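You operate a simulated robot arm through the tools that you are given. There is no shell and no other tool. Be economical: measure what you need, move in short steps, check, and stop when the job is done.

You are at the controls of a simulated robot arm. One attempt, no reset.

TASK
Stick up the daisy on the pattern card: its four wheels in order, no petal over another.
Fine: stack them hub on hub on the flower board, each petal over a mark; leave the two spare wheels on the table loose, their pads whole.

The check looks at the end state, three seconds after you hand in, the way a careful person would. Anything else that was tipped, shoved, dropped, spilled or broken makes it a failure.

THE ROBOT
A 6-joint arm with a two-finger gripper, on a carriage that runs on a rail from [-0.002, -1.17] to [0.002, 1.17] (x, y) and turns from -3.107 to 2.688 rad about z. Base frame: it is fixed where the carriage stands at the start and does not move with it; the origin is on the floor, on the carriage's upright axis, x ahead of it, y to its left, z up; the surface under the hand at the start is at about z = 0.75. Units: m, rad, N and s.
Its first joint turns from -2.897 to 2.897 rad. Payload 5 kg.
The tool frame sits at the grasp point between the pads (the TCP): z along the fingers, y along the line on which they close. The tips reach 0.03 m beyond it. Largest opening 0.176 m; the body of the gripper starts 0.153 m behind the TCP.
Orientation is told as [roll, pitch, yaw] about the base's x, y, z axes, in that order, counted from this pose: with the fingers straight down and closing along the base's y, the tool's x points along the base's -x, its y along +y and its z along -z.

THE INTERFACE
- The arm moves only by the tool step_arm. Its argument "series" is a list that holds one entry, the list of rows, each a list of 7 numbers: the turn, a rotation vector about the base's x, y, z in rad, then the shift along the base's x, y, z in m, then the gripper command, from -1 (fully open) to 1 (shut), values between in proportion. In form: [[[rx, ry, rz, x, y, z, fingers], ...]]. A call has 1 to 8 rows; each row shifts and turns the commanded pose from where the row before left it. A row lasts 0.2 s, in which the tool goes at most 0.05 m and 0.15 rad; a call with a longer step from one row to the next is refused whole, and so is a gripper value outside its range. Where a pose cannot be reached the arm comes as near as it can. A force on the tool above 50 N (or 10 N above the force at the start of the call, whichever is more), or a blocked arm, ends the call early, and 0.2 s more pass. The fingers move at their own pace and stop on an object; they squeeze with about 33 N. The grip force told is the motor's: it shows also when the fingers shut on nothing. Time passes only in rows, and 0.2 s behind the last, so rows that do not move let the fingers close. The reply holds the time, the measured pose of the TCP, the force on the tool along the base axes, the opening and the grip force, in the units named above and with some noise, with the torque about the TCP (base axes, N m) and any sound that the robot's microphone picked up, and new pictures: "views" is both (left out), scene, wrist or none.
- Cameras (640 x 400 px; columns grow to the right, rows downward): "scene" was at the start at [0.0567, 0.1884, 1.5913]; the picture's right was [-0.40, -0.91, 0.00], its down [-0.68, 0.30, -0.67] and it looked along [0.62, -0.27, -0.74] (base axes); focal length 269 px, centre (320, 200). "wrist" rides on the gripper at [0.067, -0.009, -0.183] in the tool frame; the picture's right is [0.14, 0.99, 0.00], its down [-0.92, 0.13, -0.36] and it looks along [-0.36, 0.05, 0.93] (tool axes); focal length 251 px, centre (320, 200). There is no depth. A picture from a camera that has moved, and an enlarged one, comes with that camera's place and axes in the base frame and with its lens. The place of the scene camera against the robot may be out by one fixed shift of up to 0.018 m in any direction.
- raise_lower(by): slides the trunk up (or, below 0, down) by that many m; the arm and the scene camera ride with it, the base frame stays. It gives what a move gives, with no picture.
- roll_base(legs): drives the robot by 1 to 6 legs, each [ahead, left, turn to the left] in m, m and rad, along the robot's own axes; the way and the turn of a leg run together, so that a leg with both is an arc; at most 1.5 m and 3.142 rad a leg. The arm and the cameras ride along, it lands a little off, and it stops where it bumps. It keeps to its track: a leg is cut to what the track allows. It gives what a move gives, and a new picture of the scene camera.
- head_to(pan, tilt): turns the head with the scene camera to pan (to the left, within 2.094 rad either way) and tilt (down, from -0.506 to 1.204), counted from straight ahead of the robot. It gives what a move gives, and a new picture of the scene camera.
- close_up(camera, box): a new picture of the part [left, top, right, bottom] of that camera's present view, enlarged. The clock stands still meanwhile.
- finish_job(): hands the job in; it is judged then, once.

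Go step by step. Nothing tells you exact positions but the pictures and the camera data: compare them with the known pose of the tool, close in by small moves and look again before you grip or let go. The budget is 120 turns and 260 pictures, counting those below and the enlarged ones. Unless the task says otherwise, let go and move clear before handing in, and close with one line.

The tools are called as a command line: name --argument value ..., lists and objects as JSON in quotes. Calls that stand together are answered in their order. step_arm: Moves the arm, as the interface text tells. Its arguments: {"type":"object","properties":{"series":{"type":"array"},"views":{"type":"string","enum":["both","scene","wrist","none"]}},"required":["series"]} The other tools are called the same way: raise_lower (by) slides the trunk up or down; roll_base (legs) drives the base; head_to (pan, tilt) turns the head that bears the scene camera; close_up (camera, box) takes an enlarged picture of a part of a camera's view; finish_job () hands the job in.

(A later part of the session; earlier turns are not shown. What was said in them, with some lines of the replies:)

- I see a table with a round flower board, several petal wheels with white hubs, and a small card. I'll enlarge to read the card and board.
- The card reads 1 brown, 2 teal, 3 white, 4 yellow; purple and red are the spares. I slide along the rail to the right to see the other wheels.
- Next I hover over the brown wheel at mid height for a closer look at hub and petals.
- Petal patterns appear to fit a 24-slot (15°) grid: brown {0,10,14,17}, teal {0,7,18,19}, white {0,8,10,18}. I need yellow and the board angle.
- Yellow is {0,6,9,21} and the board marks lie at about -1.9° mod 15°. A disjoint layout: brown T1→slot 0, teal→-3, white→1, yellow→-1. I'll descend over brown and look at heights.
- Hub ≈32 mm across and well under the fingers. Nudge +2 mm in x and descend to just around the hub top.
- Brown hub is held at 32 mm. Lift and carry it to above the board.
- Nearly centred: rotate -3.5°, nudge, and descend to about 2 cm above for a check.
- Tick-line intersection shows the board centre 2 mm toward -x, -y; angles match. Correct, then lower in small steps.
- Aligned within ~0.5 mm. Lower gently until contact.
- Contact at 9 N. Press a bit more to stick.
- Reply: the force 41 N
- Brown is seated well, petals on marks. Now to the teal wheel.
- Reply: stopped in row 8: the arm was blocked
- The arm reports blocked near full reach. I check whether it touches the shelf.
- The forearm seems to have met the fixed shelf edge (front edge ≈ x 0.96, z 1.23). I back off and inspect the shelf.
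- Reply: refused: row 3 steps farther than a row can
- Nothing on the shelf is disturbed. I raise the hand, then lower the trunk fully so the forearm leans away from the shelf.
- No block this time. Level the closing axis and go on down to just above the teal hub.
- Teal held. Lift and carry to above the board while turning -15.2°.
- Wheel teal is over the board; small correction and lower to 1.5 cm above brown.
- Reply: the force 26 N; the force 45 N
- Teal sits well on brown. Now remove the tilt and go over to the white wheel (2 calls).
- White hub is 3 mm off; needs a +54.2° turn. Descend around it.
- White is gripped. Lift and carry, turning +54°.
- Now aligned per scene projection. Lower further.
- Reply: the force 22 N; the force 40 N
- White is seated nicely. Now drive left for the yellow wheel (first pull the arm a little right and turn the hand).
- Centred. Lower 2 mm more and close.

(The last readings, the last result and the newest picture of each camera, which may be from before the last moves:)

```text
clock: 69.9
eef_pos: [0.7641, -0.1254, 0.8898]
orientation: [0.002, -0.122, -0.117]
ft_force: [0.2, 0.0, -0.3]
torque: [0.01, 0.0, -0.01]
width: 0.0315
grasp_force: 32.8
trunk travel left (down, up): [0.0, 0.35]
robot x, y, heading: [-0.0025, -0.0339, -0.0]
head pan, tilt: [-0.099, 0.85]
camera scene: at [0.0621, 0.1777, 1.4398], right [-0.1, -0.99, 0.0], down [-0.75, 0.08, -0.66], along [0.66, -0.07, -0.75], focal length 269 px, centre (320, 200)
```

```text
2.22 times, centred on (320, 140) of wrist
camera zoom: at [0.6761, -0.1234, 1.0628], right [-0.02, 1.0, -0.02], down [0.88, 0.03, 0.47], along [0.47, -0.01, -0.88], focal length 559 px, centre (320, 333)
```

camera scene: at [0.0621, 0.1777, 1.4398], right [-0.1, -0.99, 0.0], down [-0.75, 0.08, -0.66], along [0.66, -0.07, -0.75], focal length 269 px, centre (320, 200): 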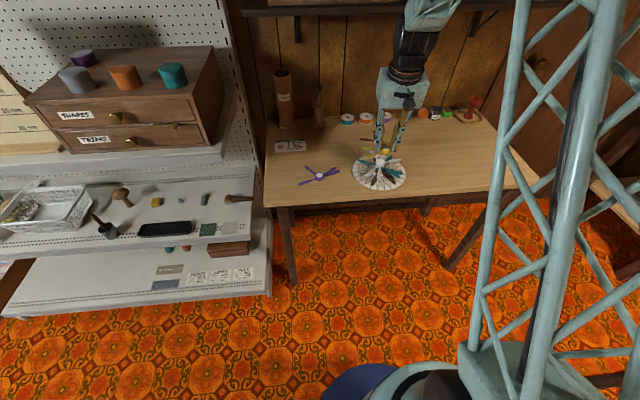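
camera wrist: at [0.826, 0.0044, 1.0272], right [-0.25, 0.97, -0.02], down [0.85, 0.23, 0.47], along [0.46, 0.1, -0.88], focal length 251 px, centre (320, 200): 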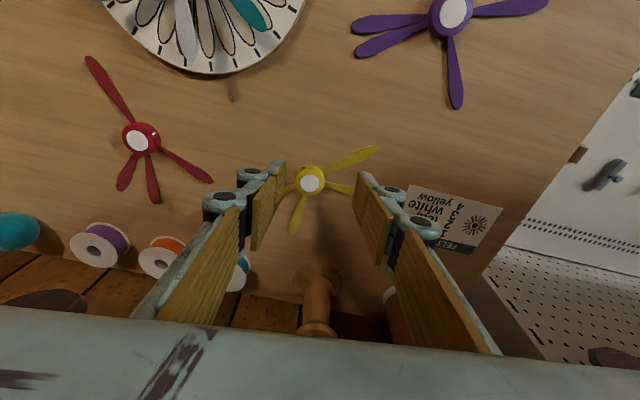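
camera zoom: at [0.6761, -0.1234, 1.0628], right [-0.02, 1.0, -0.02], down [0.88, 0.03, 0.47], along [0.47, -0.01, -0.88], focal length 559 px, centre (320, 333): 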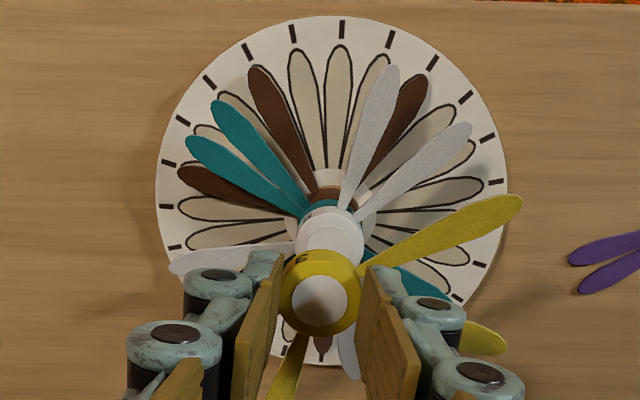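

step_arm --series '[[[0, 0, 0.012, -0.002, 0.0035, -0.01, 1], [0, 0, 0, 0, 0, -0.012, 1], [0, 0, 0, 0, 0, 0, 1], [0, 0, 0, 0, 0, 0, 1]]]' --views "none"

close_up --camera "wrist" --box '[200, 50, 440, 230]'

close_up --camera "scene" --box '[345, 140, 415, 190]'

close_up --camera "scene" --box '[370, 145, 394, 169]'

```text
clock: 70.9
eef_pos: [0.7633, -0.1206, 0.8646]
orientation: [-0.003, -0.121, -0.103]
ft_force: [-0.6, -0.2, -0.6]
torque: [0.03, 0.03, 0.01]
width: 0.0317
grasp_force: 32.9
trunk travel left (down, up): [0.0, 0.35]
robot x, y, heading: [-0.0001, -0.0327, -0.006]
head pan, tilt: [-0.099, 0.85]
```

```text
2.22 times, centred on (320, 140) of wrist
camera zoom: at [0.6743, -0.1198, 1.038], right [-0.03, 1.0, -0.02], down [0.88, 0.04, 0.47], along [0.47, 0.0, -0.88], focal length 559 px, centre (320, 333)
```

zoom: 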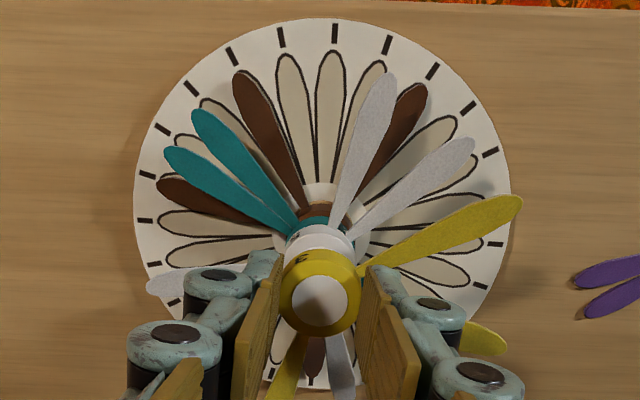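

```text
8.00 times, centred on (380, 165) of scene
camera zoom: at [0.0623, 0.1777, 1.4398], right [-0.1, -0.99, 0.0], down [-0.75, 0.07, -0.66], along [0.66, -0.07, -0.75], focal length 2153 px, centre (-160, 480)
```

zoom: 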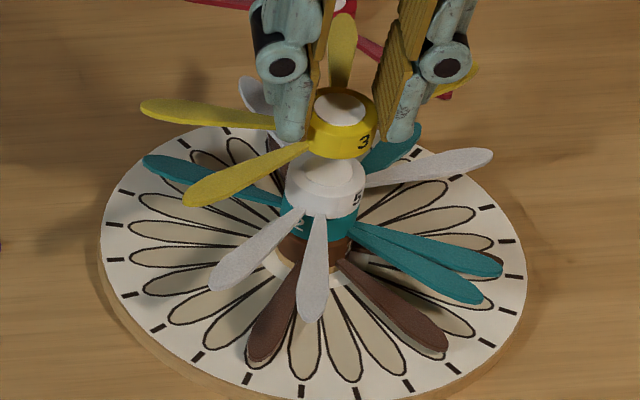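

```text
16.00 times, centred on (382, 157) of scene
camera zoom: at [0.0623, 0.1777, 1.4398], right [-0.1, -0.99, 0.0], down [-0.75, 0.07, -0.66], along [0.66, -0.07, -0.75], focal length 4305 px, centre (-672, 888)
```

zoom: 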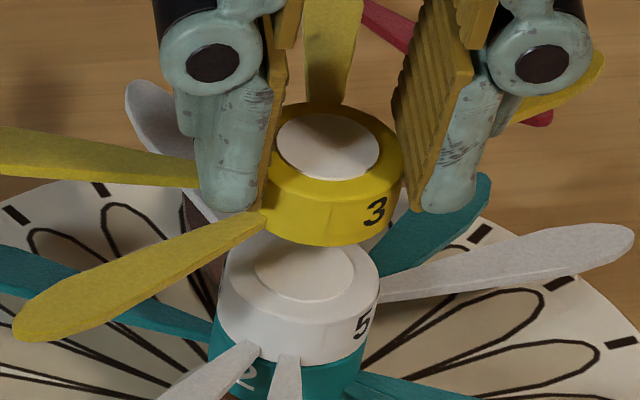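

step_arm --series '[[[0, 0, 0, 0, -0.001, -0.006, 1], [0, 0, 0, 0, 0, -0.006, 1], [0, 0, 0, 0, 0, 0, 1], [0, 0, 0, 0, 0, 0, 1]]]' --views "none"

close_up --camera "wrist" --box '[200, 50, 440, 230]'

close_up --camera "scene" --box '[370, 145, 394, 169]'

```text
clock: 71.9
eef_pos: [0.7609, -0.1218, 0.8518]
orientation: [-0.002, -0.119, -0.104]
ft_force: [0.1, -0.5, -0.1]
torque: [-0.01, 0.0, -0.02]
width: 0.0315
grasp_force: 33.0
trunk travel left (down, up): [0.0, 0.35]
robot x, y, heading: [-0.0028, -0.0378, -0.008]
head pan, tilt: [-0.099, 0.85]
```

```text
2.22 times, centred on (320, 140) of wrist
camera zoom: at [0.6736, -0.1208, 1.0253], right [-0.03, 1.0, -0.02], down [0.88, 0.04, 0.47], along [0.47, 0.0, -0.88], focal length 559 px, centre (320, 333)
```

zoom: 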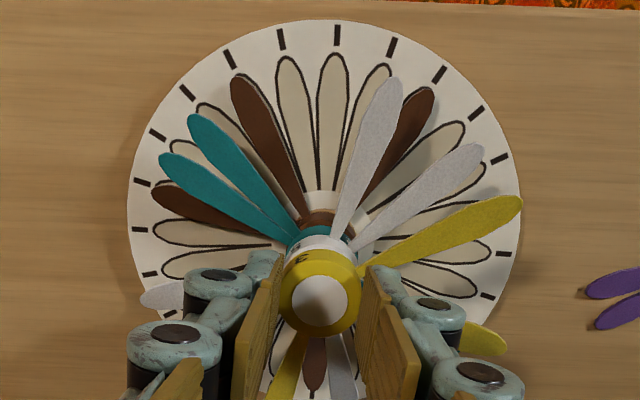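

```text
16.00 times, centred on (382, 157) of scene
camera zoom: at [0.0622, 0.1777, 1.4398], right [-0.1, -0.99, 0.0], down [-0.75, 0.07, -0.66], along [0.66, -0.07, -0.75], focal length 4305 px, centre (-672, 888)
```

zoom: 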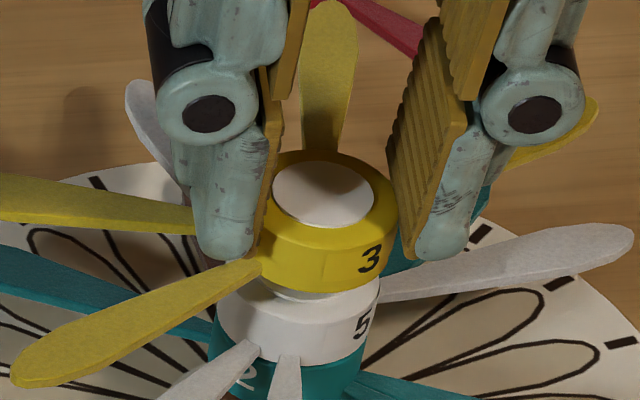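

step_arm --series '[[[0, 0, 0, 0.0015, -0.0003, -0.0025, 1], [0, 0, 0, 0, 0, -0.0025, 1], [0, 0, 0, 0, 0, 0, 1], [0, 0, 0, 0, 0, 0, 1]]]' --views "none"

close_up --camera "scene" --box '[370, 145, 394, 169]'

```text
clock: 72.9
eef_pos: [0.7639, -0.121, 0.8466]
orientation: [-0.001, -0.12, -0.105]
ft_force: [-0.8, -0.7, -0.3]
torque: [0.02, 0.02, 0.0]
width: 0.0315
grasp_force: 33.6
trunk travel left (down, up): [0.0, 0.35]
robot x, y, heading: [0.0011, -0.033, 0.002]
head pan, tilt: [-0.099, 0.85]
```

```text
16.00 times, centred on (382, 157) of scene
camera zoom: at [0.0622, 0.1777, 1.4398], right [-0.1, -0.99, 0.0], down [-0.75, 0.07, -0.66], along [0.66, -0.07, -0.75], focal length 4305 px, centre (-672, 888)
```

zoom: 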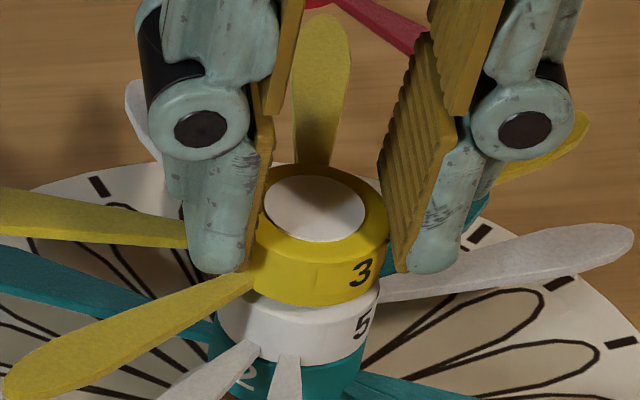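

step_arm --series '[[[0, 0, 0, 0, -0.0007, -0.0012, 1], [0, 0, 0, 0, 0, -0.0012, 1], [0, 0, 0, 0, 0, 0, 1], [0, 0, 0, 0, 0, 0, 1]]]' --views "none"

close_up --camera "scene" --box '[370, 145, 394, 169]'

close_up --camera "wrist" --box '[200, 50, 440, 230]'

```text
clock: 73.9
eef_pos: [0.7633, -0.1202, 0.8435]
orientation: [0.0, -0.121, -0.105]
ft_force: [-0.4, 0.4, -0.4]
torque: [0.0, -0.03, 0.0]
width: 0.0315
grasp_force: 33.0
trunk travel left (down, up): [0.0, 0.35]
robot x, y, heading: [0.0015, -0.0384, -0.0]
head pan, tilt: [-0.099, 0.85]
```

```text
16.00 times, centred on (382, 157) of scene
camera zoom: at [0.0622, 0.1777, 1.4398], right [-0.1, -0.99, 0.0], down [-0.75, 0.07, -0.66], along [0.66, -0.07, -0.75], focal length 4305 px, centre (-672, 888)
```

zoom: 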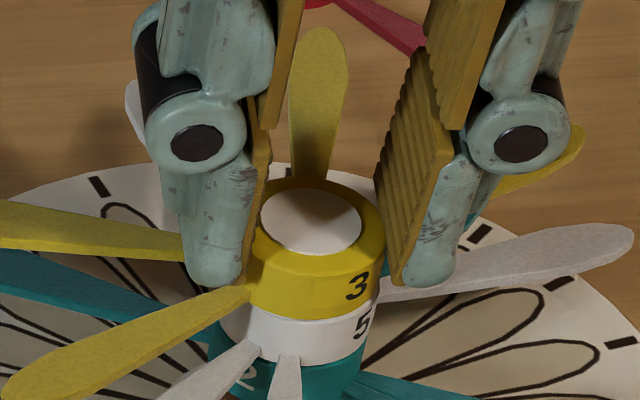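

```text
2.22 times, centred on (320, 140) of wrist
camera zoom: at [0.6745, -0.1199, 1.0171], right [-0.03, 1.0, -0.02], down [0.88, 0.04, 0.47], along [0.47, 0.0, -0.88], focal length 559 px, centre (320, 333)
```

zoom: 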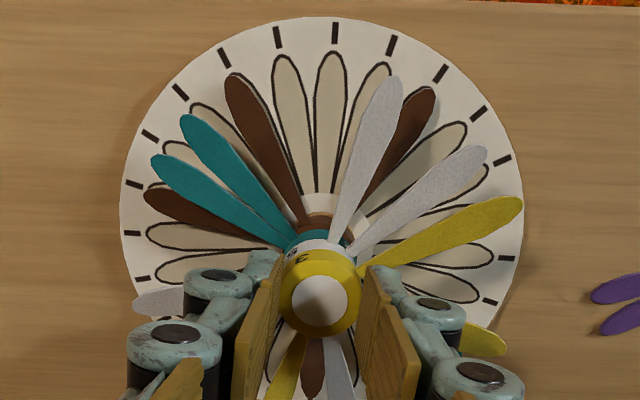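

step_arm --series '[[[0, 0, 0, 0, -0.001, 0, 1], [0, 0, 0, 0, 0, 0, 1], [0, 0, 0, 0, 0, -0.001, 1], [0, 0, 0, 0, 0, -0.001, 1], [0, 0, 0, 0, 0, 0, 1]]]' --views "none"

close_up --camera "scene" --box '[370, 145, 394, 169]'

```text
clock: 75.1
eef_pos: [0.7623, -0.1221, 0.8436]
orientation: [-0.004, -0.122, -0.105]
ft_force: [1.0, 0.9, 10.9]
torque: [0.01, -0.06, -0.05]
width: 0.0317
grasp_force: 32.4
trunk travel left (down, up): [0.0, 0.35]
robot x, y, heading: [-0.0005, -0.0324, 0.002]
head pan, tilt: [-0.099, 0.85]
```

```text
16.00 times, centred on (382, 157) of scene
camera zoom: at [0.0617, 0.1778, 1.4399], right [-0.1, -0.99, 0.0], down [-0.75, 0.07, -0.66], along [0.66, -0.07, -0.75], focal length 4305 px, centre (-672, 888)
```

zoom: 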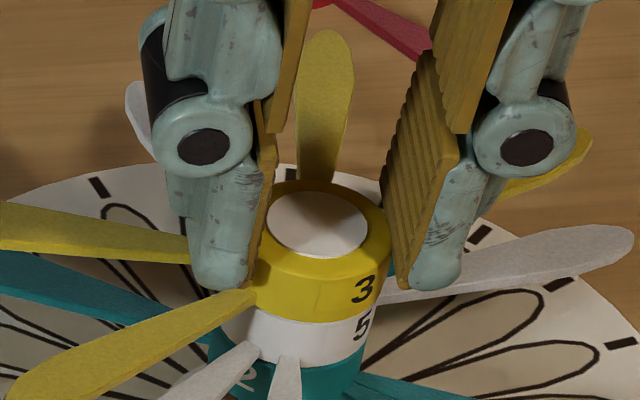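

Contact, centred. Press a bit more, then release.

step_arm --series '[[[0, 0, 0, 0, 0, -0.001, 1], [0, 0, 0, 0, 0, -0.0006, 1], [0, 0, 0, 0, 0, 0, 1], [0, 0, 0, 0, 0, 0, 1]]]' --views "none"

step_arm --series '[[[0, 0, 0, 0, 0, 0.002, 1], [0, 0, 0, 0, 0, 0, 0.4], [0, 0, 0, 0, 0, 0, 0.4], [0, 0, 0, -0.003, 0, 0.03, 0.4], [0, 0, 0, -0.005, 0, 0.045, 0.4], [0, 0, 0, -0.005, 0, 0.045, 0.4], [0, 0, 0, 0, 0, 0, 0.4]]]' --views "both"

close_up --camera "wrist" --box '[200, 50, 440, 230]'

close_up --camera "scene" --box '[345, 145, 415, 195]'

```text
clock: 76.1
eef_pos: [0.7632, -0.1203, 0.8425]
orientation: [-0.001, -0.125, -0.106]
ft_force: [2.5, -1.6, 39.0]
torque: [-0.13, -0.31, 0.03]
width: 0.0314
grasp_force: 33.1
trunk travel left (down, up): [0.0, 0.35]
robot x, y, heading: [-0.0016, -0.033, 0.004]
head pan, tilt: [-0.099, 0.85]
```

```text
clock: 77.7
eef_pos: [0.7515, -0.1209, 0.9662]
orientation: [0.0, -0.123, -0.105]
ft_force: [-0.7, 0.6, 2.5]
torque: [0.0, -0.15, 0.02]
width: 0.0527
grasp_force: 0.0
trunk travel left (down, up): [0.0, 0.35]
robot x, y, heading: [-0.0007, -0.0322, -0.001]
head pan, tilt: [-0.099, 0.85]
camera scene: at [0.0612, 0.1778, 1.4398], right [-0.1, -0.99, 0.0], down [-0.75, 0.07, -0.66], along [0.66, -0.07, -0.75], focal length 269 px, centre (320, 200)
camera wrist: at [0.6623, -0.1208, 1.1397], right [-0.03, 1.0, -0.02], down [0.88, 0.04, 0.47], along [0.47, 0.0, -0.88], focal length 251 px, centre (320, 200)
```

scene: 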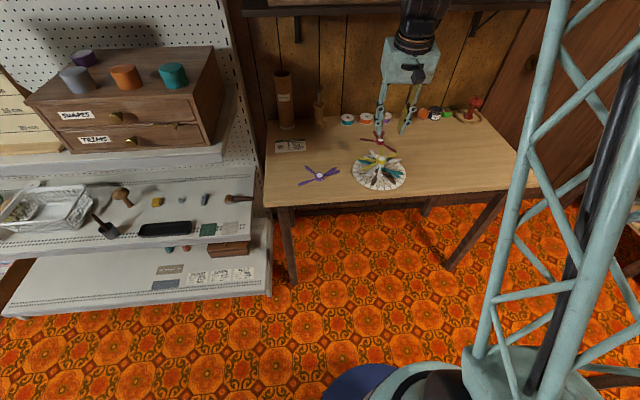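
wrist: 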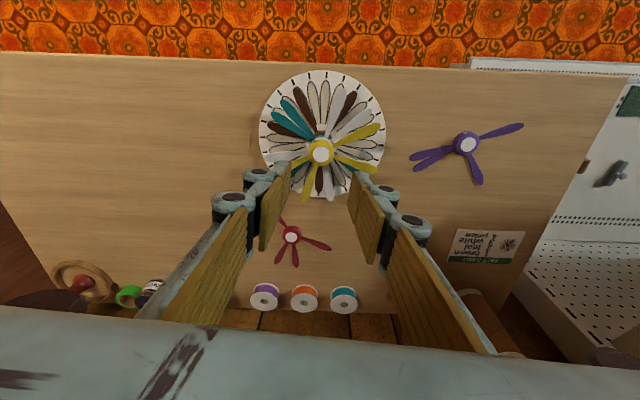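

```text
2.22 times, centred on (320, 140) of wrist
camera zoom: at [0.6623, -0.1208, 1.1397], right [-0.03, 1.0, -0.02], down [0.88, 0.04, 0.47], along [0.47, 0.0, -0.88], focal length 559 px, centre (320, 333)
```

zoom: 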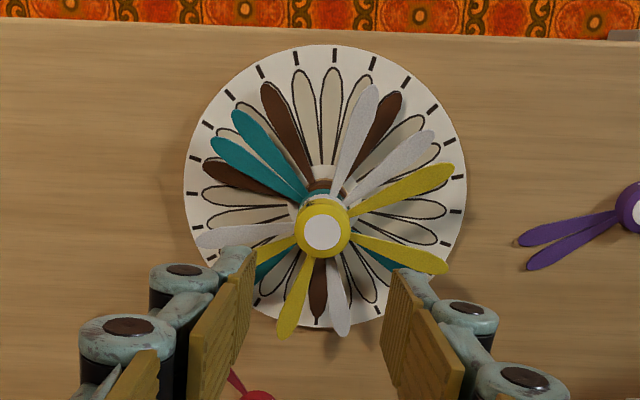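

```text
8.00 times, centred on (380, 170) of scene
camera zoom: at [0.0612, 0.1778, 1.4398], right [-0.1, -0.99, 0.0], down [-0.75, 0.07, -0.66], along [0.66, -0.07, -0.75], focal length 2153 px, centre (-160, 440)
```

zoom: 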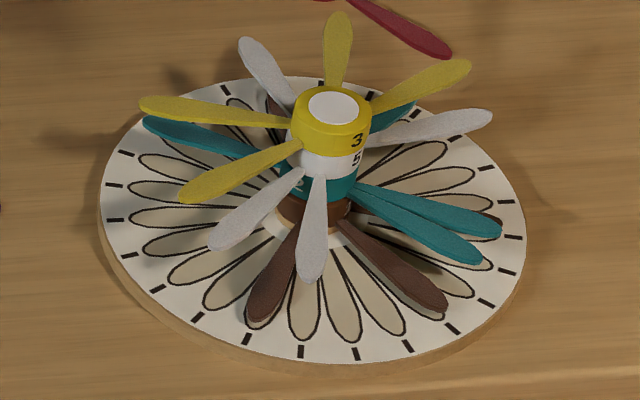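

All four wheels are stacked in order: brown, teal, white, yellow. The petals sit over separate marks, the spares are untouched, and the gripper is clear, so I hand in.

finish_job

```text
The job is handed in.
```

The daisy is built on the flower board and handed in: brown, teal, white and yellow are stacked hub on hub, with each petal over its own mark. The purple and red spares were left loose and untouched. While I was reaching for the teal wheel, the forearm briefly met something, most likely the edge of the wall shelf. I saw nothing there moved.
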